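You operate a simulated robot arm through the tools that you are given. There is no shell and no other tool. Be economical: measure what you need, move in short steps, check, and stop when the job is done.

Carry out the task below with a simulated robot arm. There is one attempt and no reset: what you move stays moved.

TASK
Stack the syrup tin that says "SYRUP 5" from the white table on top of the syrup tin that says "SYRUP 7". Then put one of the vials from the white table on top of the paper bundle there.

It is judged by the outcome, as a careful person would: the job done as asked, and still so three seconds after it is handed in. It fails if anything else is knocked over, pushed out of place, dropped, spilled or broken.

THE ROBOT
A 6-joint arm with a two-finger parallel gripper, fixed in place. Base frame: the origin is at the foot of the arm, x ahead of it, y to its left, z up; the work surface is at about z = 0. Lengths are in mm, angles in rad, forces in N, time in s.
With the tool pointing down near the work surface it reaches from about 140 to 580 mm from the base axis. Its first joint turns from -1.152 to 1.152 rad. Payload 2.1 kg.
Tool frame: the origin (TCP) lies between the finger pads and is the grasp point; the fingertips stand 30 mm ahead of it; z points along the fingers, y is the line along which they close. The gripper opens to 94 mm. The fingers are 28 mm wide and 10 mm thick; the gripper's body (50 by 96 mm) begins 55 mm behind the TCP.
Orientation is told as [roll, pitch, yaw] about the base's x, y, z axes, in that order, counted from this pose: with the fingers straight down and closing along the base's y, the tool's x points along the base's -x, its y along +y and its z along -z.

THE INTERFACE
- The arm moves only by the tool jog_arm. Its argument "steps" is a list of rows, each an object (a shift or turn left out is 0, a gripper value left out holds the last) with "linear": the shift along the tool's x, y, z in cm, a list of three; "dr": the turn, a rotation vector about the tool's x, y, z in rad, a list of three. In form: [{"linear": [tx, ty, tz], "dr": [ax, ay, az]}, ...]. A call has 1 to 10 rows; each row shifts and turns the commanded pose from where the row before left it, along the tool's axes as they then stand. "gripper" is the opening, from 0 (shut) to 1 (fully open), set as the call begins (left out, the last holds). A row lasts 0.2 s, in which the tool goes at most 50 mm and 0.15 rad; a call with a longer step from one row to the next is refused whole, and so is a gripper value outside its range. A pose out of reach is approached as far as the arm can. The call stops where the force on the tool passes 40 N (or 10 N more than at its start, if that is more) or the arm is blocked; 0.2 s more then pass. The fingers move at their own pace (about 72 mm/s each) and stop on an object; they squeeze with about 32 N. The grip force told is the motor's: it shows also when the fingers shut on nothing. Time passes only in rows, and 0.2 s behind the last, so rows that do not move let the fingers close. It gives the time, the measured TCP pose, the force on the tool (base axes), the opening and the grip force at its end, in the units of the frame above (readings bear some noise).
- Cameras (640 x 400 px; columns grow to the right, rows downward): "scene" is fixed at [48, -362.1, 487.3]; the picture's right is [0.85, -0.52, 0.00], its down [-0.28, -0.46, -0.84] and it looks along [0.44, 0.72, -0.54] (base axes); focal length 214 px, centre (320, 200). "wrist" rides on the gripper at [-37, 0, -58] in the tool frame; the picture's right is [0.00, -1.00, 0.00], its down [0.97, 0.00, -0.24] and it looks along [0.24, 0.00, 0.97] (tool axes); focal length 218 px, centre (320, 200).
- snapshot(camera): a new picture of that camera. No time passes.
- probe_pixels(camera, pixels): for up to 12 pixels [column, row] of the newest picture of that camera ("zoom" is the newest enlarged one), the place [x, y, z] in the base frame of the surface seen there, good to about 3 mm. No time passes.
- inspect(camera, box): a new picture of the part [left, top, right, bottom] of that camera's present view, enlarged. No time passes.
- hand_in(): hands the job in; it is judged then, once.

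Work in short steps. Measure before you move; look again where a grasp or a placing could have gone wrong, and mend it. You have 80 turns and 38 pictures in all, the two below and enlarged ones among them. Open the gripper and draw the arm clear of the work before you hand the job in, unless the task says otherwise; then end with one line.

The tools are called after ">>>" as a command line: name --argument value ..., lists and objects as JSON in quotes. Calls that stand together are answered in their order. jog_arm: Moves the arm, as the interface text tells. Its arguments: {"type":"object","properties":{"steps":{"type":"array"},"gripper":{"type":"number"}},"required":["steps"]} The other tools are called the same way: snapshot (camera) takes a picture; probe_pixels (camera, pixels) gives the place of the surface under pixels of a picture; inspect (camera, box) takes an enlarged picture of a part of a camera's view; hand_in () hands the job in.

At the start:

```text
time_s: 0.0
ee_pos: [336.3, -35.2, 377.1]
ee_rot: [0.0, -0.001, 0.0]
ft_force: [0.1, -0.9, -0.1]
gripper_width: 94.1
grip_force: 0.1
```

scene: 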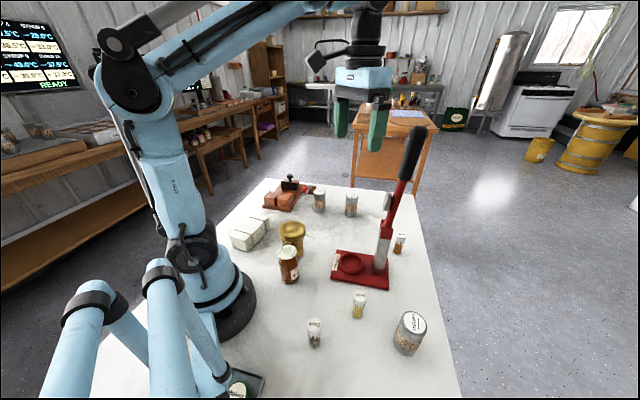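
wrist: 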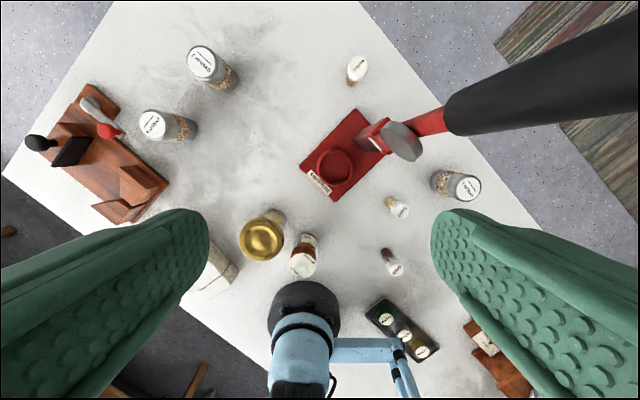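

The wrist view shows three tins at about (205,65), (165,125) and (457,185). I enlarge these areas to read the labels.

>>> inspect --camera "wrist" --box '[130, 30, 250, 150]'

>>> inspect --camera "wrist" --box '[370, 160, 490, 290]'

>>> inspect --camera "scene" --box '[220, 170, 440, 370]'

```text
3.33 times, centred on (190, 90) of wrist
```

zoom: 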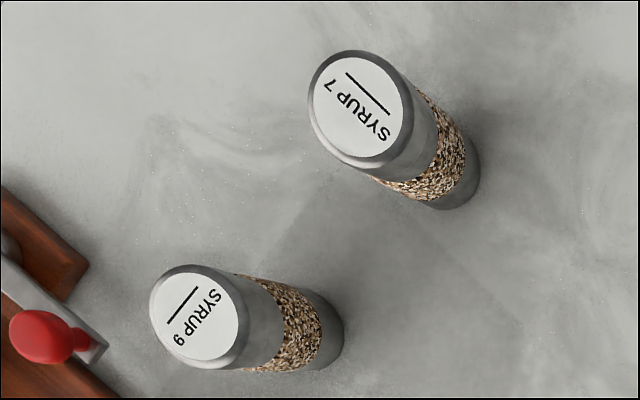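

```text
3.08 times, centred on (430, 225) of wrist
```

zoom: 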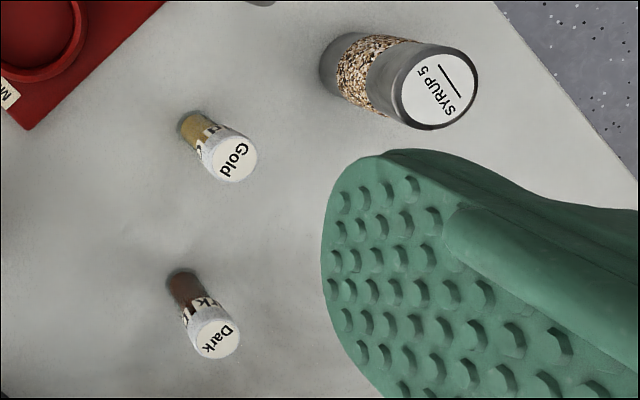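

```text
2.00 times, centred on (330, 270) of scene
```

zoom: 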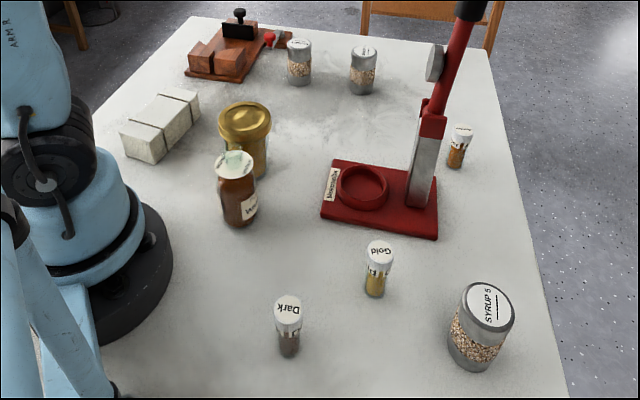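

Tin 5 is in the near right, tin 7 at the far end, and the bundle by the arm's foot. I probe the tops, bases and obstacles.

>>> probe_pixels --camera "zoom" --pixels '[[488, 308], [470, 288], [510, 322], [472, 362], [362, 50], [362, 90], [298, 44], [378, 250], [288, 305], [160, 115], [180, 93], [145, 128]]'

>>> probe_pixels --camera "wrist" --pixels '[[462, 187], [202, 63], [187, 63], [217, 65], [153, 124], [398, 211], [394, 269], [400, 140], [440, 120], [213, 270], [225, 255], [262, 240]]'

>>> probe_pixels --camera "scene" --pixels '[[245, 235], [232, 238], [258, 220], [240, 247], [250, 242], [412, 145], [392, 200], [380, 265], [335, 275], [388, 286], [290, 182], [292, 230]]'

```text
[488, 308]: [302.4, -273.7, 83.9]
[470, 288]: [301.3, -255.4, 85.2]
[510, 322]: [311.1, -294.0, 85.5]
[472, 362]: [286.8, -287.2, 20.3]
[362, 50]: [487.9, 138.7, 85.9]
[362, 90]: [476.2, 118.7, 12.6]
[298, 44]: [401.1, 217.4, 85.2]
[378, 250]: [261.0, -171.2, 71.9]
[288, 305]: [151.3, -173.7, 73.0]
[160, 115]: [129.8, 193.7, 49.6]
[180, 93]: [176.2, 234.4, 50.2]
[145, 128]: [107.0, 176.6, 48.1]
```

```text
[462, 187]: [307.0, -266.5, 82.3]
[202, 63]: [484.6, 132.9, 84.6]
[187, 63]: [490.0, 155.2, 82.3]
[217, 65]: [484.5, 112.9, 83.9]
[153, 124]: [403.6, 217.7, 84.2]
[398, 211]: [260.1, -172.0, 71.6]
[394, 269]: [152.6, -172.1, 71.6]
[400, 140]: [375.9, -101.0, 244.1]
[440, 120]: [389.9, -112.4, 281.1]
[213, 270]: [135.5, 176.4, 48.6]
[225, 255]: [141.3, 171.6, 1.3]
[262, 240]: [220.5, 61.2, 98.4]
```

```text
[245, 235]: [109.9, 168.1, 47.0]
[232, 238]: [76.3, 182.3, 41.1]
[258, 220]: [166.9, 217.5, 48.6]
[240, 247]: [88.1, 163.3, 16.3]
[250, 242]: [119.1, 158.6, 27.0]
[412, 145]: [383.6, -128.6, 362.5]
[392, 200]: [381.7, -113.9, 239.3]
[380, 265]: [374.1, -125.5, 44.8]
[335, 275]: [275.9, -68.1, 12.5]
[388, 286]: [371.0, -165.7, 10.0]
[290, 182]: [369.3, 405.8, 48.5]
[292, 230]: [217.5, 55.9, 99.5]
```

Tin 5 is about (305,-272), 84 high; tin 7 about (486,134); the bundle is about (130,200), 49 high. The lever is the main obstacle, so I probe its extent and both sides of tin 5.

>>> probe_pixels --camera "scene" --pixels '[[414, 128], [408, 165], [402, 182], [386, 232], [386, 203], [400, 244], [399, 320], [426, 328], [412, 314], [407, 336]]'

>>> probe_pixels --camera "wrist" --pixels '[[620, 70], [540, 90], [470, 115], [475, 180], [450, 190], [465, 200], [460, 178], [470, 199]]'

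```text
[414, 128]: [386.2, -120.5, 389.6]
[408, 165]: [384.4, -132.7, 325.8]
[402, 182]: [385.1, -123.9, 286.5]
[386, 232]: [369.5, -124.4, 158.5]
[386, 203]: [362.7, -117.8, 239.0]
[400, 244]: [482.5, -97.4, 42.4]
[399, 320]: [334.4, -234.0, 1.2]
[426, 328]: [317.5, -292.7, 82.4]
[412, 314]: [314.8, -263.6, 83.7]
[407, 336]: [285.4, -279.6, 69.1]
```

```text
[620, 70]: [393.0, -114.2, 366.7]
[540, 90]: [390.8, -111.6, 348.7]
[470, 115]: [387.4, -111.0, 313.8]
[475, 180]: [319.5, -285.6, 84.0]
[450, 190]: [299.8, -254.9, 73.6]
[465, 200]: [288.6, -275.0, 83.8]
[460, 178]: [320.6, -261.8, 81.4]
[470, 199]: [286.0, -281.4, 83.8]
```

The lever stands nearly upright at (387,-120) up to z about 400. I go around it on the inside (x about 216) to above tin 5.

>>> jog_arm --gripper 1 --steps '[{"linear": [4, 0, 2]}, {"linear": [4, 0, 2]}, {"linear": [4, 0, 2]}, {"linear": [0, -4.5, 2]}, {"linear": [0, -4.5, 2]}, {"linear": [0, -4.5, 2]}, {"linear": [-2.93, -3.43, 1.5]}, {"linear": [-2.93, -3.43, 1.5]}, {"linear": [-2.93, -3.43, 1.5]}, {"linear": [0, 0, 0]}]'

>>> snapshot --camera "wrist"

```text
time_s: 2.2
ee_pos: [302.1, -272.1, 210.6]
ee_rot: [-0.001, -0.001, -0.001]
ft_force: [-0.4, -0.2, -1.0]
gripper_width: 94.0
grip_force: 0.1
```

```text
32 pictures are left
```

wrist: 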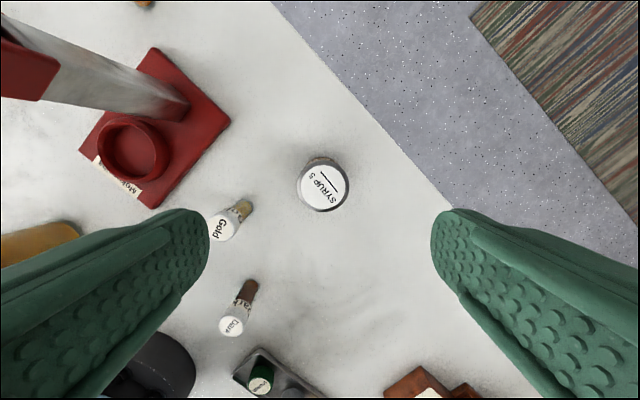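

The tin's top circle spans about cols 298–349, rows 160–211. I probe its edges for the centre.

>>> probe_pixels --camera "wrist" --pixels '[[301, 185], [346, 185], [323, 163], [323, 207], [323, 185]]'

```text
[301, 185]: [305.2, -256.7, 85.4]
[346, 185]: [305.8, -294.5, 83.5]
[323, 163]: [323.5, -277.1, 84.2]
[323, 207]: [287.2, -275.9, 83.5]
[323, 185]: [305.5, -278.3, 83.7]
```

Centre is about (305.3,-276). I shift there and descend to z about 52.

>>> jog_arm --steps '[{"linear": [-0.32, -0.38, 2]}, {"linear": [0, 0, 4]}, {"linear": [0, 0, 4]}, {"linear": [0, 0, 3]}, {"linear": [0, 0, 2.9]}, {"linear": [0, 0, 0]}]'

>>> jog_arm --gripper 0 --steps '[{"linear": [0, 0, 0]}, {"linear": [0, 0, 0]}, {"linear": [0, 0, 0]}, {"linear": [0, 0, 0]}]'

>>> snapshot --camera "wrist"

```text
time_s: 3.6
ee_pos: [306.3, -276.7, 50.9]
ee_rot: [-0.001, -0.003, -0.002]
ft_force: [1.1, 0.1, 0.1]
gripper_width: 94.0
grip_force: 0.0
```

```text
time_s: 4.6
ee_pos: [305.9, -276.5, 51.9]
ee_rot: [-0.002, -0.001, -0.001]
ft_force: [-0.3, -1.1, -0.4]
gripper_width: 45.6
grip_force: 31.8
```

```text
31 pictures are left
```

wrist: 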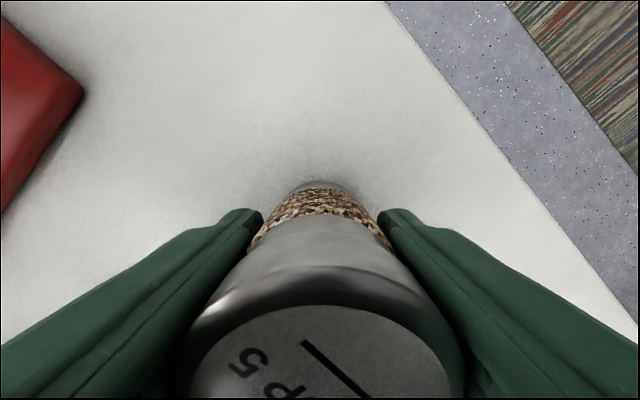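

Tin 5 is held (45.6 mm). I lift it and return around the inside of the lever.

>>> jog_arm --steps '[{"linear": [0, 0, -2]}, {"linear": [0, 0, -4]}, {"linear": [0, 0, -4]}, {"linear": [0, 0, -4]}, {"linear": [0, 0, -3]}, {"linear": [2.2, 2.7, -0.5]}, {"linear": [2.2, 2.7, -0.5]}, {"linear": [2.2, 2.7, 0]}, {"linear": [2.2, 2.7, 0]}, {"linear": [0, 3, 0]}]'

>>> jog_arm --steps '[{"linear": [0, 4, 0]}, {"linear": [0, 4, 0]}, {"linear": [0, 4, 0]}, {"linear": [0, 4, 0]}, {"linear": [-4, 3, 0]}, {"linear": [-4, 2, 0]}, {"linear": [-4, 2, 0]}, {"linear": [-4, 1, 0]}, {"linear": [-4, 0, 0]}, {"linear": [0, 0, 0]}]'

>>> snapshot --camera "wrist"

```text
time_s: 6.8
ee_pos: [217.9, -141.2, 232.7]
ee_rot: [-0.002, -0.001, -0.001]
ft_force: [0.2, 0.1, -1.3]
gripper_width: 45.6
grip_force: 31.9
```

```text
time_s: 9.0
ee_pos: [421.6, 102.4, 231.6]
ee_rot: [-0.001, 0.0, -0.001]
ft_force: [0.7, 0.1, -2.7]
gripper_width: 45.7
grip_force: 32.0
```

```text
30 pictures are left
```

wrist: 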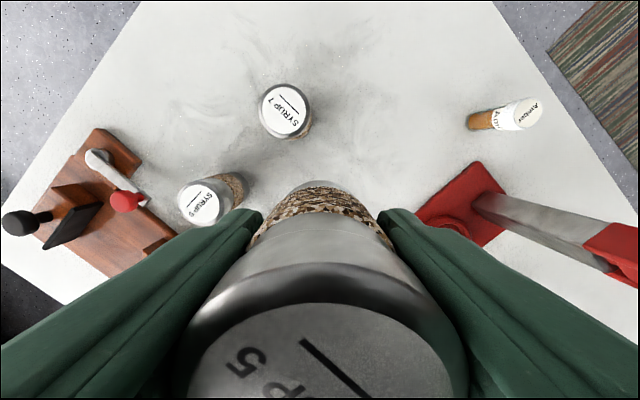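

Tin 7's top shows at about (285,110). I probe its edges.

>>> probe_pixels --camera "wrist" --pixels '[[264, 110], [306, 110], [285, 90], [285, 132], [285, 110]]'

>>> inspect --camera "wrist" --box '[245, 70, 325, 150]'

```text
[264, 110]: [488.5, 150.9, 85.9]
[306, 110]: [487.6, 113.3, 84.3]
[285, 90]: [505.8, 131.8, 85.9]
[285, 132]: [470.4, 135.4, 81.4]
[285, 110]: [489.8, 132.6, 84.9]
```

```text
5.00 times, centred on (285, 110) of wrist
```

zoom: 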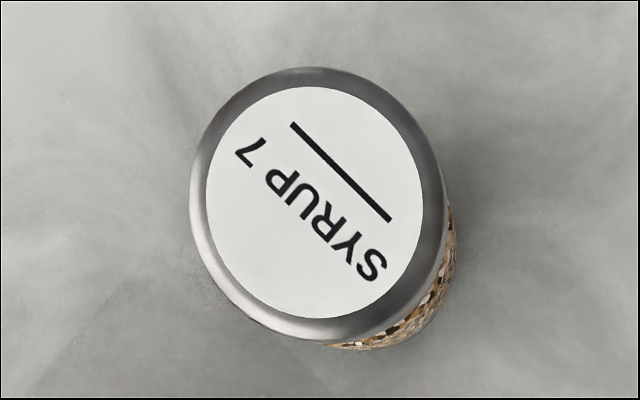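

>>> probe_pixels --camera "zoom" --pixels '[[212, 200], [418, 200], [314, 92], [314, 312], [240, 130], [390, 275], [390, 130], [240, 275]]'

```text
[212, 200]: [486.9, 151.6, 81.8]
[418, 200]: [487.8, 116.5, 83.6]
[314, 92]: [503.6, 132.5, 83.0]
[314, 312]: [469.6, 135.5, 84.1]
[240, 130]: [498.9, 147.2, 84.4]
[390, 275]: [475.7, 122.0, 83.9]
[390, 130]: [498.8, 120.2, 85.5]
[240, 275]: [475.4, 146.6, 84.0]
```

Tin 7's centre is about (487,134), its top at z 84. I move above it and descend to just over contact.

>>> jog_arm --steps '[{"linear": [-3.3, 1.6, 0]}, {"linear": [-3.3, 1.56, 0]}, {"linear": [0, 0, 3]}, {"linear": [0, 0, 3]}, {"linear": [0, 0, 1.5]}, {"linear": [0, 0, 0]}, {"linear": [0, 0, 0]}]'

>>> snapshot --camera "scene"

>>> snapshot --camera "wrist"

```text
time_s: 10.6
ee_pos: [483.3, 134.9, 155.4]
ee_rot: [-0.002, -0.002, -0.001]
ft_force: [-0.3, 0.3, -1.2]
gripper_width: 45.2
grip_force: 32.2
```

```text
28 pictures are left
```

scene: 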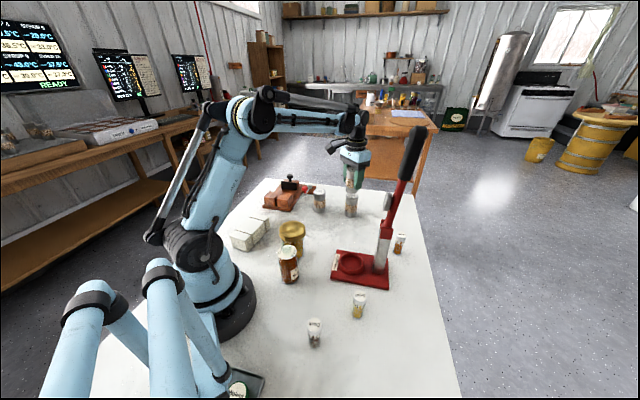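

```text
27 pictures are left
```

wrist: 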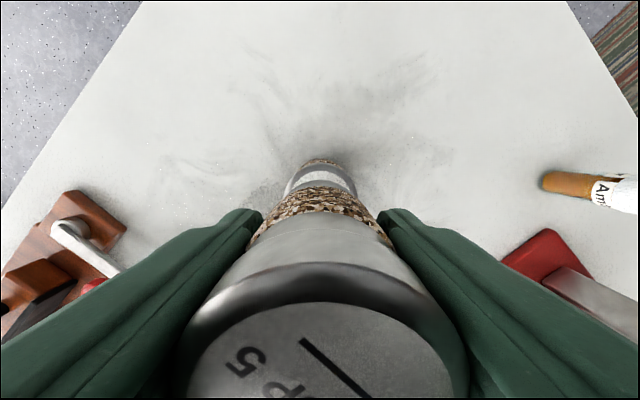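

The x reading is a little short and noisy, so I take a few resting readings.

>>> jog_arm --steps '[{"linear": [0, 0, 0]}]'

>>> jog_arm --steps '[{"linear": [0, 0, 0]}]'

>>> jog_arm --steps '[{"linear": [0, 0, 0]}]'

>>> inspect --camera "scene" --box '[320, 160, 380, 220]'

```text
time_s: 11.0
ee_pos: [485.0, 135.0, 155.3]
ee_rot: [-0.001, -0.002, 0.001]
ft_force: [0.2, 0.3, -2.1]
gripper_width: 45.3
grip_force: 31.7
```

```text
time_s: 11.4
ee_pos: [485.1, 135.1, 156.8]
ee_rot: [-0.002, -0.002, 0.002]
ft_force: [0.2, -0.1, -2.1]
gripper_width: 45.5
grip_force: 32.3
```

```text
time_s: 11.8
ee_pos: [484.3, 135.3, 155.0]
ee_rot: [-0.002, -0.002, -0.001]
ft_force: [-0.9, 0.7, -1.8]
gripper_width: 45.3
grip_force: 32.2
```

```text
6.67 times, centred on (350, 190) of scene
```

zoom: 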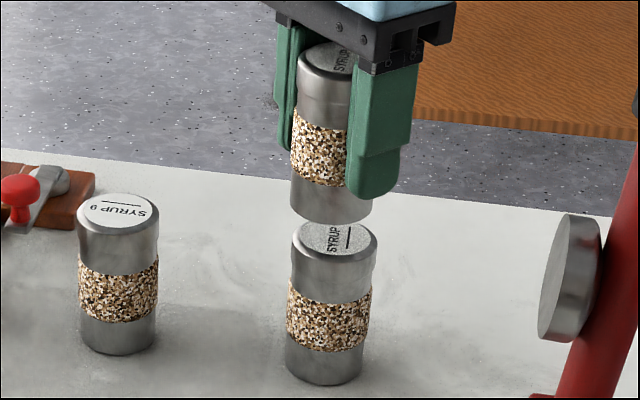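

Mean pose is (484.7,135.1,155.7). I correct by +2.4 in x and −1 in y and lower gently, watching the force.

>>> jog_arm --steps '[{"linear": [-0.24, -0.1, 0]}, {"linear": [0, 0, 1]}, {"linear": [0, 0, 0.5]}, {"linear": [0, 0, 0.2]}, {"linear": [0, 0, 0]}]'

>>> jog_arm --steps '[{"linear": [0, 0, 0.1]}, {"linear": [0, 0, 0]}]'

>>> inspect --camera "scene" --box '[320, 160, 380, 220]'

```text
time_s: 13.0
ee_pos: [487.3, 133.2, 138.7]
ee_rot: [-0.002, -0.001, -0.001]
ft_force: [-0.1, 0.2, -2.1]
gripper_width: 45.6
grip_force: 32.0
```

```text
time_s: 13.6
ee_pos: [486.4, 132.8, 140.0]
ee_rot: [-0.001, 0.0, 0.001]
ft_force: [-0.3, -0.6, -2.7]
gripper_width: 45.4
grip_force: 32.5
```

```text
6.67 times, centred on (350, 190) of scene
```

zoom: 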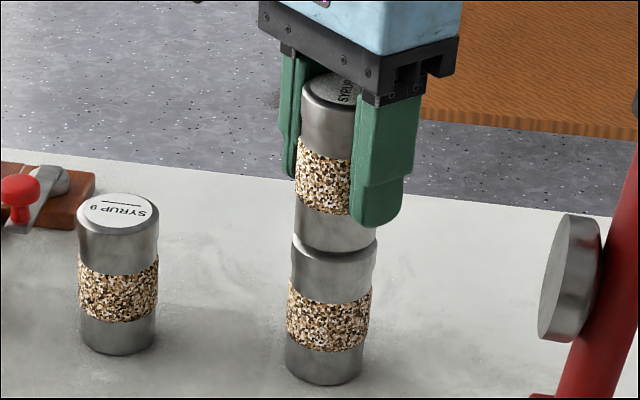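

Aligned, with no contact load yet. I keep lowering in 1 mm steps.

>>> jog_arm --steps '[{"linear": [0, 0, 0.1]}, {"linear": [0, 0, 0]}]'

>>> jog_arm --steps '[{"linear": [0, 0, 0.1]}, {"linear": [0, 0, 0]}]'

>>> jog_arm --steps '[{"linear": [0, 0, 0.1]}, {"linear": [0, 0, 0]}]'

```text
time_s: 14.2
ee_pos: [486.8, 132.4, 138.1]
ee_rot: [0.0, -0.001, 0.0]
ft_force: [0.3, 0.3, -2.3]
gripper_width: 45.3
grip_force: 32.0
```

```text
time_s: 14.8
ee_pos: [485.9, 133.1, 136.8]
ee_rot: [-0.003, -0.002, 0.001]
ft_force: [0.1, 0.3, -2.2]
gripper_width: 45.3
grip_force: 32.1
```

```text
time_s: 15.4
ee_pos: [486.2, 132.6, 135.6]
ee_rot: [-0.001, -0.002, -0.001]
ft_force: [-0.2, -0.4, -1.2]
gripper_width: 45.4
grip_force: 31.6
```

The force has begun to change slightly; I go on in small steps.

>>> jog_arm --steps '[{"linear": [0, 0, 0.05]}, {"linear": [0, 0, 0]}]'

>>> jog_arm --steps '[{"linear": [0, 0, 0.05]}, {"linear": [0, 0, 0]}]'

>>> inspect --camera "scene" --box '[330, 170, 370, 210]'

```text
time_s: 16.0
ee_pos: [486.2, 132.6, 134.9]
ee_rot: [-0.001, -0.002, 0.0]
ft_force: [-1.1, -0.7, -1.8]
gripper_width: 45.1
grip_force: 31.8
```

```text
time_s: 16.6
ee_pos: [487.1, 132.0, 136.4]
ee_rot: [-0.002, -0.003, -0.001]
ft_force: [0.6, 0.8, -1.5]
gripper_width: 45.2
grip_force: 31.8
```

```text
10.00 times, centred on (350, 190) of scene
```

zoom: 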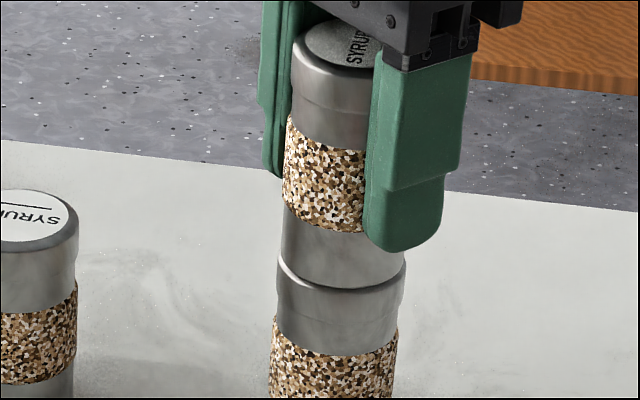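

Practically touching, but no reaction yet; I go on.

>>> jog_arm --steps '[{"linear": [0, 0, 0.07]}, {"linear": [0, 0, 0]}]'

>>> jog_arm --steps '[{"linear": [0, 0, 0.07]}, {"linear": [0, 0, 0]}]'

```text
time_s: 17.2
ee_pos: [486.2, 132.5, 134.9]
ee_rot: [-0.002, -0.002, 0.001]
ft_force: [3.1, -1.4, 10.6]
gripper_width: 45.7
grip_force: 31.9
```

```text
time_s: 17.8
ee_pos: [486.6, 132.3, 134.2]
ee_rot: [-0.001, 0.0, -0.001]
ft_force: [-1.3, -0.6, 24.0]
gripper_width: 45.5
grip_force: 32.6
```

Contact made (24 N). I ease up 0.7 mm and open the gripper.

>>> jog_arm --steps '[{"linear": [0, 0, -0.08]}, {"linear": [0, 0, 0]}]'

>>> jog_arm --gripper 0.75 --steps '[{"linear": [0, 0, 0]}, {"linear": [0, 0, 0]}, {"linear": [0, 0, 0]}]'

>>> inspect --camera "scene" --box '[320, 160, 380, 220]'

>>> snapshot --camera "wrist"

```text
time_s: 18.4
ee_pos: [486.1, 132.3, 132.9]
ee_rot: [0.0, 0.0, 0.0]
ft_force: [-3.1, -0.7, 8.9]
gripper_width: 45.3
grip_force: 31.9
```

```text
time_s: 19.2
ee_pos: [486.1, 132.0, 135.0]
ee_rot: [0.001, -0.003, 0.0]
ft_force: [0.3, -0.6, -0.8]
gripper_width: 70.4
grip_force: 0.2
```

```text
6.67 times, centred on (350, 190) of scene
```

zoom: 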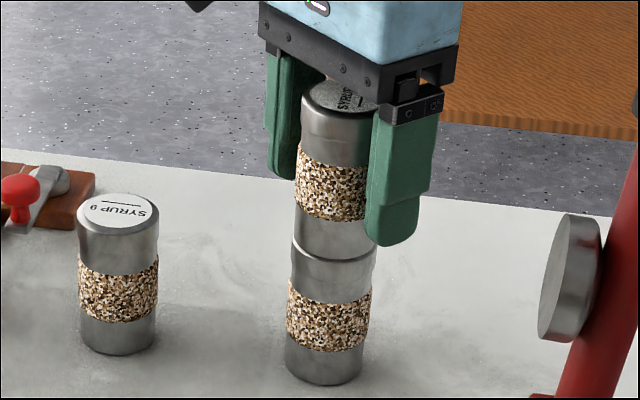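

```text
22 pictures are left
```

wrist: 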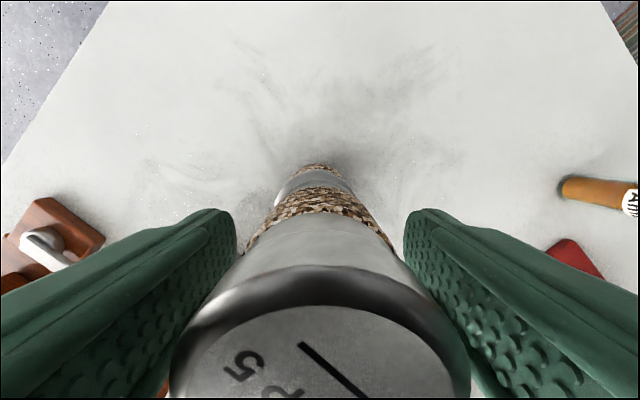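

Tin 5 stands well on tin 7. I rise straight up, then go back on the inside of the lever towards the Gold vial at (260,-172).

>>> jog_arm --steps '[{"linear": [0, 0, -2]}, {"linear": [0, 0, -4]}, {"linear": [0, 0, -4]}, {"linear": [0, 0, -3]}, {"linear": [4.5, -1, 0]}, {"linear": [4.5, -2, 0]}, {"linear": [4.5, -2, 0]}, {"linear": [4.5, -2, 0]}, {"linear": [4.5, -2, 0]}, {"linear": [4, -2, 0]}]'

>>> jog_arm --steps '[{"linear": [0, -4, 0]}, {"linear": [0, -4, 0]}, {"linear": [0, -4, 0]}, {"linear": [-1.4, -4, 1.5]}, {"linear": [0, -3, 1.5]}, {"linear": [0, 0, 1.5]}, {"linear": [0, 0, 0]}]'

>>> snapshot --camera "wrist"

>>> snapshot --camera "scene"

```text
time_s: 21.4
ee_pos: [218.8, 23.9, 263.7]
ee_rot: [0.001, -0.001, 0.0]
ft_force: [-0.3, 0.6, -1.0]
gripper_width: 70.6
grip_force: 0.2
```

```text
time_s: 23.0
ee_pos: [235.7, -166.8, 218.2]
ee_rot: [-0.002, -0.002, -0.001]
ft_force: [0.2, 0.1, -0.6]
gripper_width: 70.4
grip_force: 0.0
```

```text
21 pictures are left
```

wrist: 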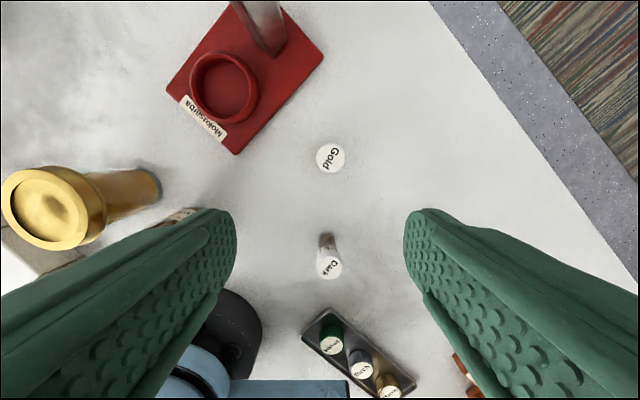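

```text
20 pictures are left
```

scene: 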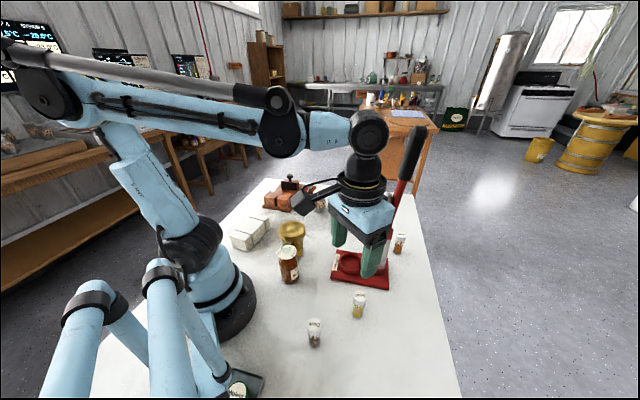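

The Gold vial's cap is at (331,158) in the wrist view. I probe it around.

>>> probe_pixels --camera "wrist" --pixels '[[331, 158], [320, 158], [342, 158], [331, 147], [331, 169]]'

>>> jog_arm --steps '[{"linear": [0, 0, 0]}]'

>>> jog_arm --steps '[{"linear": [0, 0, 0]}]'

```text
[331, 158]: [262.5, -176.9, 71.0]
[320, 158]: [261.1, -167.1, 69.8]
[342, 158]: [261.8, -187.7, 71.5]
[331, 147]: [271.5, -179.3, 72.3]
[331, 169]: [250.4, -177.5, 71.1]
```

```text
time_s: 23.4
ee_pos: [236.3, -167.3, 219.3]
ee_rot: [-0.001, -0.001, 0.0]
ft_force: [-0.2, 0.4, 0.4]
gripper_width: 70.4
grip_force: 0.2
```

```text
time_s: 23.8
ee_pos: [234.5, -167.0, 218.5]
ee_rot: [-0.002, 0.0, -0.001]
ft_force: [0.6, -0.7, -0.8]
gripper_width: 70.6
grip_force: 0.1
```

Vial centre is about (261.5,-177.5). I move over it and descend to z about 45.

>>> jog_arm --steps '[{"linear": [-2.6, -1.05, 0]}, {"linear": [0, 0, 4]}, {"linear": [0, 0, 4]}, {"linear": [0, 0, 0]}]'

>>> snapshot --camera "wrist"

```text
time_s: 24.8
ee_pos: [260.4, -175.6, 141.1]
ee_rot: [-0.001, -0.001, 0.001]
ft_force: [-0.2, -0.2, 0.4]
gripper_width: 70.4
grip_force: 0.0
```

```text
19 pictures are left
```

wrist: 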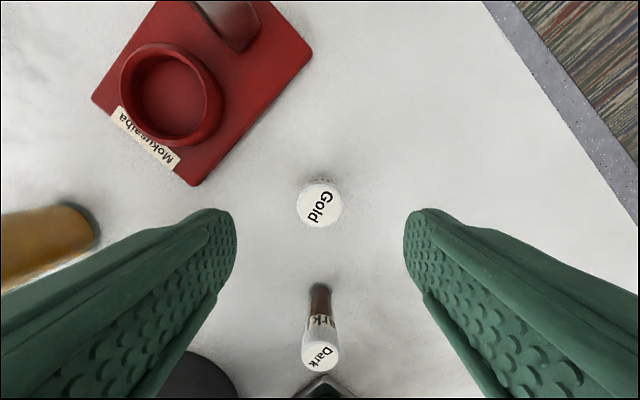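

The vial is centred between the fingers (col 320). I descend and grip.

>>> jog_arm --steps '[{"linear": [0, 0, 4]}, {"linear": [0, 0, 3]}, {"linear": [0, 0, 2.4]}, {"linear": [0, 0, 0]}]'

>>> jog_arm --gripper 0 --steps '[{"linear": [0, 0, 0]}, {"linear": [0, 0, 0]}, {"linear": [0, 0, 0]}, {"linear": [0, 0, 0]}]'

>>> jog_arm --steps '[{"linear": [0, 0, 0]}]'

>>> snapshot --camera "wrist"

```text
time_s: 25.8
ee_pos: [260.7, -178.3, 44.6]
ee_rot: [-0.001, -0.002, -0.001]
ft_force: [0.1, 0.0, 0.0]
gripper_width: 70.6
grip_force: 0.0
```

```text
time_s: 26.8
ee_pos: [261.5, -178.3, 43.7]
ee_rot: [-0.002, 0.0, 0.002]
ft_force: [-0.1, -0.3, -0.1]
gripper_width: 26.6
grip_force: 32.0
```

```text
time_s: 27.2
ee_pos: [260.8, -177.2, 44.1]
ee_rot: [-0.002, -0.002, -0.001]
ft_force: [-0.6, 0.5, -0.8]
gripper_width: 26.9
grip_force: 32.0
```

```text
18 pictures are left
```

wrist: 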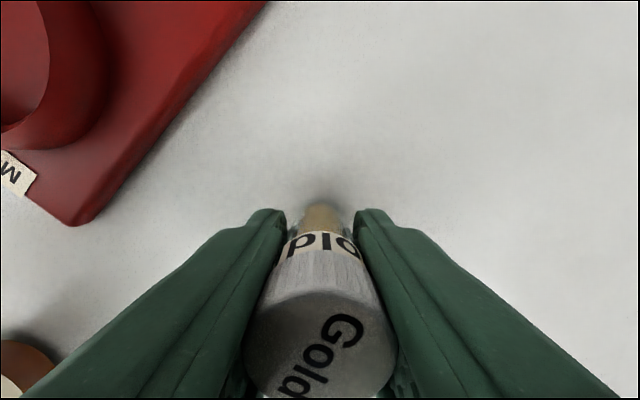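

The vial is held (26.7 mm). I lift it and carry it past the jar towards the bundle.

>>> jog_arm --steps '[{"linear": [0, 0, -2]}, {"linear": [0, 0, -4]}, {"linear": [0, 0, -4]}, {"linear": [0, 0, -4]}, {"linear": [0, 0, -3]}, {"linear": [0, 4, 0]}, {"linear": [0, 4, 0]}, {"linear": [0, 4, 0]}, {"linear": [0, 4, 0]}, {"linear": [0, 4, 0]}]'

>>> jog_arm --steps '[{"linear": [0, 4, 0]}, {"linear": [1, 3, 0]}, {"linear": [2, 2.5, 0]}, {"linear": [2, 2, 0]}, {"linear": [0, 0, 0]}]'

>>> snapshot --camera "wrist"

>>> inspect --camera "scene" --box '[210, 170, 370, 270]'

```text
time_s: 29.4
ee_pos: [262.5, 22.5, 215.7]
ee_rot: [-0.001, -0.001, -0.002]
ft_force: [0.3, 0.7, -0.1]
gripper_width: 26.9
grip_force: 31.8
```

```text
time_s: 30.6
ee_pos: [210.1, 137.7, 214.3]
ee_rot: [-0.002, -0.003, 0.0]
ft_force: [-0.7, 1.1, -0.5]
gripper_width: 26.9
grip_force: 31.9
```

```text
17 pictures are left
```

wrist: 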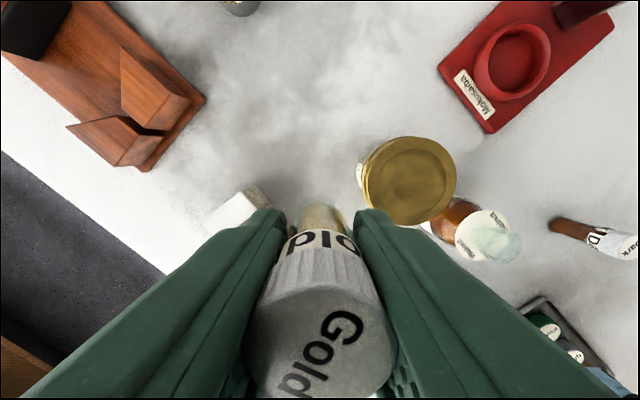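

```text
4.00 times, centred on (290, 220) of scene
```

zoom: 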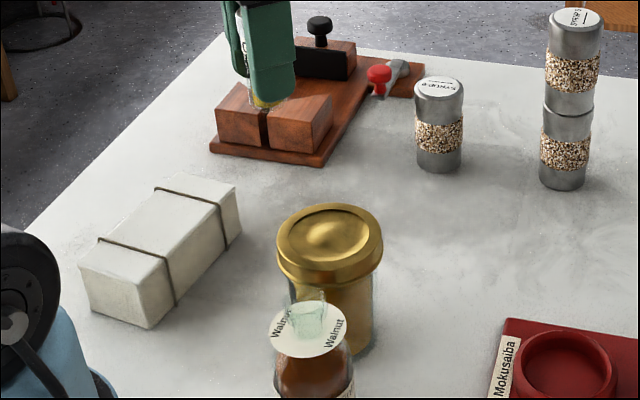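

The bundle is unobstructed in this zoom: top corners at about (80,266), (155,284), (235,190), (170,178), bands near (132,251) and (187,197). I probe the top.

>>> probe_pixels --camera "zoom" --pixels '[[160, 225], [132, 250], [187, 197], [125, 212], [192, 240], [148, 230], [175, 225], [100, 262], [215, 192], [150, 280], [232, 192], [84, 268]]'

```text
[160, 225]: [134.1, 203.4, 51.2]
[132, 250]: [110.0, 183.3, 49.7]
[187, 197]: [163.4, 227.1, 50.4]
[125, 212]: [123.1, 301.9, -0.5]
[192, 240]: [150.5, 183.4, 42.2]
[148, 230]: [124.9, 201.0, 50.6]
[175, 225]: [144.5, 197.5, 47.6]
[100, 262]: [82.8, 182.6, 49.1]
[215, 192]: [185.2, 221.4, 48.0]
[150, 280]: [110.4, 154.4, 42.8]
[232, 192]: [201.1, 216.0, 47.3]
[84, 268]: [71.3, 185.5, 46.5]
```

The bundle's top centre is about (136,200), at z about 50. I move above it and descend partway.

>>> jog_arm --steps '[{"linear": [2.5, 2.1, 0]}, {"linear": [2.5, 2.1, 0]}, {"linear": [2.45, 2.05, 0]}, {"linear": [0, 0, 4]}, {"linear": [0, 0, 4]}, {"linear": [0, 0, 2]}, {"linear": [0, 0, 0]}]'

>>> jog_arm --steps '[{"linear": [0, 0, 0]}]'

>>> inspect --camera "scene" --box '[210, 190, 290, 270]'

```text
time_s: 32.2
ee_pos: [137.0, 198.0, 112.9]
ee_rot: [0.001, -0.001, 0.0]
ft_force: [-0.7, -0.2, 0.4]
gripper_width: 26.6
grip_force: 32.2
```

```text
time_s: 32.6
ee_pos: [137.6, 198.0, 113.7]
ee_rot: [0.0, -0.004, 0.001]
ft_force: [0.0, 0.9, 0.8]
gripper_width: 26.6
grip_force: 32.0
```

```text
5.00 times, centred on (250, 230) of scene
```

zoom: 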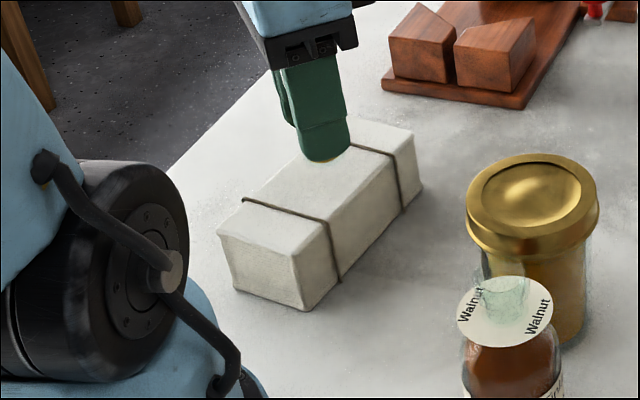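

The vial is over the middle section, about 19 mm above it. I lower most of the way and check.

>>> jog_arm --steps '[{"linear": [0, 0, 1]}, {"linear": [0, 0, 0.5]}, {"linear": [0, 0, 0]}]'

>>> snapshot --camera "wrist"

>>> inspect --camera "scene" --box '[225, 195, 285, 255]'

```text
time_s: 33.4
ee_pos: [136.7, 198.6, 98.8]
ee_rot: [0.001, -0.002, 0.0]
ft_force: [0.9, 0.0, -0.4]
gripper_width: 26.7
grip_force: 32.4
```

```text
14 pictures are left
```

wrist: 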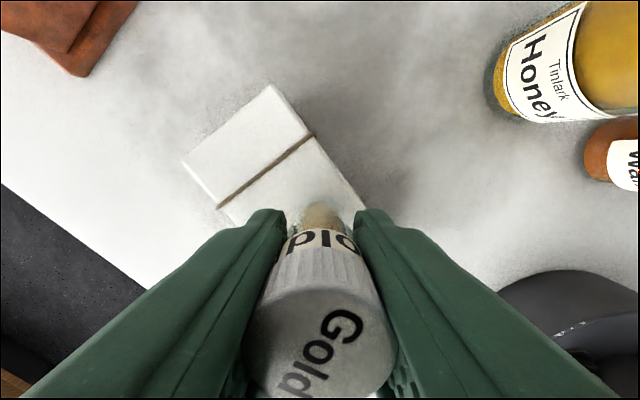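

```text
6.67 times, centred on (255, 225) of scene
```

zoom: 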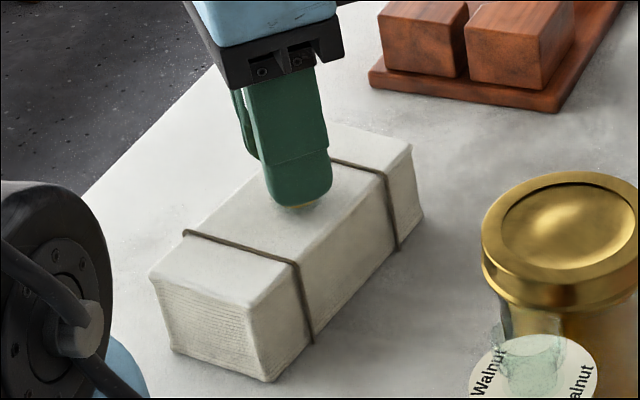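

The vial looks somewhat towards the front edge. I probe the band ends and edge to check the midline.

>>> probe_pixels --camera "wrist" --pixels '[[222, 202], [308, 140], [270, 90], [187, 162], [354, 200], [268, 180], [300, 205]]'

>>> probe_pixels --camera "zoom" --pixels '[[188, 234], [297, 262], [335, 162], [385, 176], [152, 272], [245, 303], [308, 203], [406, 150]]'

```text
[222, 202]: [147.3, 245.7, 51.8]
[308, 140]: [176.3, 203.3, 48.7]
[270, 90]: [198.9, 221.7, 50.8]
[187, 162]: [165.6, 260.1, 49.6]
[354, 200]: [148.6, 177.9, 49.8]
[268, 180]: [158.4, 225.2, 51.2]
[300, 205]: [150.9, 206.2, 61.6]
```

```text
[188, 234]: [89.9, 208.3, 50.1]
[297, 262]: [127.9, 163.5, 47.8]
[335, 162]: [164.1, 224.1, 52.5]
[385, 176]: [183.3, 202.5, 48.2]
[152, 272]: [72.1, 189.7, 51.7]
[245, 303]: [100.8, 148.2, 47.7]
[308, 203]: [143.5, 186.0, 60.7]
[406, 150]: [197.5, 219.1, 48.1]
```

The true middle is about (134.5,204.5). I shift by −2.2 in x, +6 in y, then lower in small steps.

>>> jog_arm --steps '[{"linear": [0.22, 0.6, 0]}, {"linear": [0, 0, 0.2]}, {"linear": [0, 0, 0]}]'

>>> jog_arm --steps '[{"linear": [0, 0, 0.08]}, {"linear": [0, 0, 0]}]'

>>> jog_arm --steps '[{"linear": [0, 0, 0.08]}, {"linear": [0, 0, 0]}]'

>>> jog_arm --steps '[{"linear": [0, 0, 0.07]}, {"linear": [0, 0, 0]}]'

```text
time_s: 34.2
ee_pos: [135.9, 205.2, 96.9]
ee_rot: [0.0, -0.001, -0.001]
ft_force: [-0.4, -0.1, -0.4]
gripper_width: 26.7
grip_force: 31.6
```

```text
time_s: 34.8
ee_pos: [135.6, 205.1, 95.1]
ee_rot: [-0.001, 0.0, -0.002]
ft_force: [0.2, -0.3, 0.9]
gripper_width: 27.0
grip_force: 32.3
```

```text
time_s: 35.4
ee_pos: [135.1, 205.2, 96.5]
ee_rot: [0.0, -0.003, 0.001]
ft_force: [0.3, -0.7, 0.2]
gripper_width: 26.6
grip_force: 32.3
```

```text
time_s: 36.0
ee_pos: [135.4, 204.1, 94.9]
ee_rot: [0.0, -0.003, 0.001]
ft_force: [0.3, 0.0, -1.5]
gripper_width: 26.9
grip_force: 31.8
```

No contact yet; I continue lowering.

>>> jog_arm --steps '[{"linear": [0, 0, 0.07]}, {"linear": [0, 0, 0]}]'

>>> jog_arm --steps '[{"linear": [0, 0, 0.06]}, {"linear": [0, 0, 0]}]'

```text
time_s: 36.6
ee_pos: [136.0, 204.1, 95.4]
ee_rot: [0.0, -0.001, 0.001]
ft_force: [-1.1, -0.3, -0.6]
gripper_width: 26.6
grip_force: 31.8
```

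```text
time_s: 37.2
ee_pos: [134.8, 205.7, 95.0]
ee_rot: [-0.002, -0.002, -0.001]
ft_force: [0.1, 0.1, 3.3]
gripper_width: 26.8
grip_force: 31.6
```

>>> jog_arm --steps '[{"linear": [0, 0, 0.04]}, {"linear": [0, 0, 0]}]'

>>> snapshot --camera "wrist"

```text
time_s: 37.8
ee_pos: [134.7, 205.2, 95.0]
ee_rot: [-0.002, -0.001, -0.001]
ft_force: [1.1, -2.4, 15.2]
gripper_width: 26.9
grip_force: 31.5
```

```text
12 pictures are left
```

wrist: 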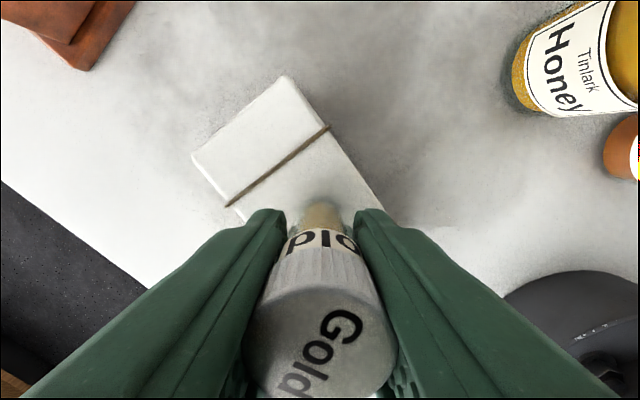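

Contact at 15 N and the vial is near the midline. I ease off slightly and open.

>>> jog_arm --steps '[{"linear": [0, 0, -0.04]}, {"linear": [0, 0, 0]}]'

>>> jog_arm --gripper 0.65 --steps '[{"linear": [0, 0, 0]}, {"linear": [0, 0, 0]}, {"linear": [0, 0, 0]}]'

>>> snapshot --camera "wrist"

```text
time_s: 38.4
ee_pos: [135.1, 205.2, 94.4]
ee_rot: [0.0, -0.003, -0.002]
ft_force: [1.3, -1.1, 4.1]
gripper_width: 26.9
grip_force: 31.8
```

```text
time_s: 39.2
ee_pos: [135.7, 204.7, 95.1]
ee_rot: [0.0, -0.002, 0.0]
ft_force: [-0.1, -0.7, -0.3]
gripper_width: 61.0
grip_force: 0.0
```

```text
11 pictures are left
```

wrist: 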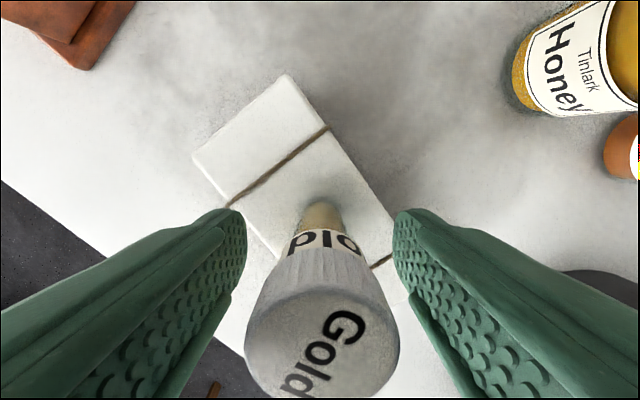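

The vial stands upright on the bundle. I rise straight up, then move away.

>>> jog_arm --steps '[{"linear": [0, 0, -1.5]}, {"linear": [0, 0, -3]}, {"linear": [0, 0, -4]}, {"linear": [0, 0, -4]}, {"linear": [0, 0, -3]}, {"linear": [-3, -2, -1]}, {"linear": [-3, -3, 0]}, {"linear": [-3, -3, 0]}, {"linear": [0, -3, 0]}, {"linear": [0, 0, 0]}]'

>>> snapshot --camera "scene"

>>> inspect --camera "scene" --box '[220, 160, 380, 260]'

```text
time_s: 41.4
ee_pos: [224.0, 93.7, 261.9]
ee_rot: [0.0, -0.001, 0.0]
ft_force: [0.3, -0.3, -0.5]
gripper_width: 61.0
grip_force: 0.0
```

```text
10 pictures are left
```

scene: 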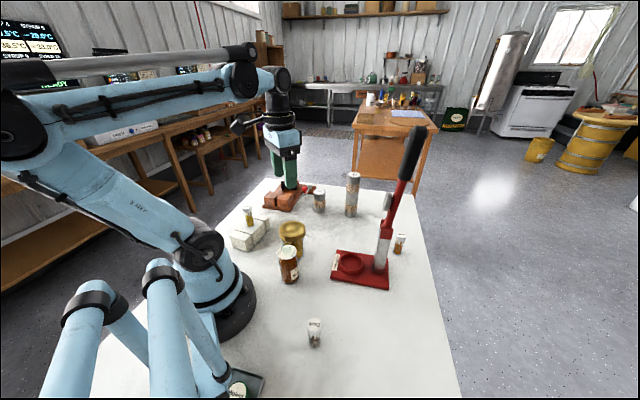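

```text
4.00 times, centred on (300, 210) of scene
```

zoom: 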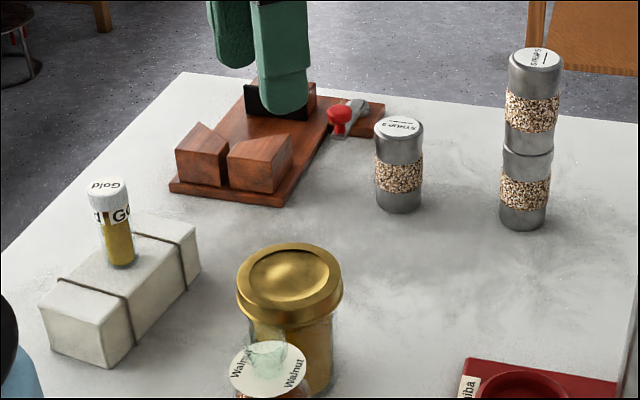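

Both placements stand: tin 5 sits on tin 7 and the Gold vial is upright on the bundle. The gripper is open and clear, so I hand in.

>>> hand_in

```text
The job is handed in.
```

The "SYRUP 5" tin is stacked on the "SYRUP 7" tin, and the Gold vial stands on the paper bundle; nothing else was disturbed in the last pictures before I handed it in.
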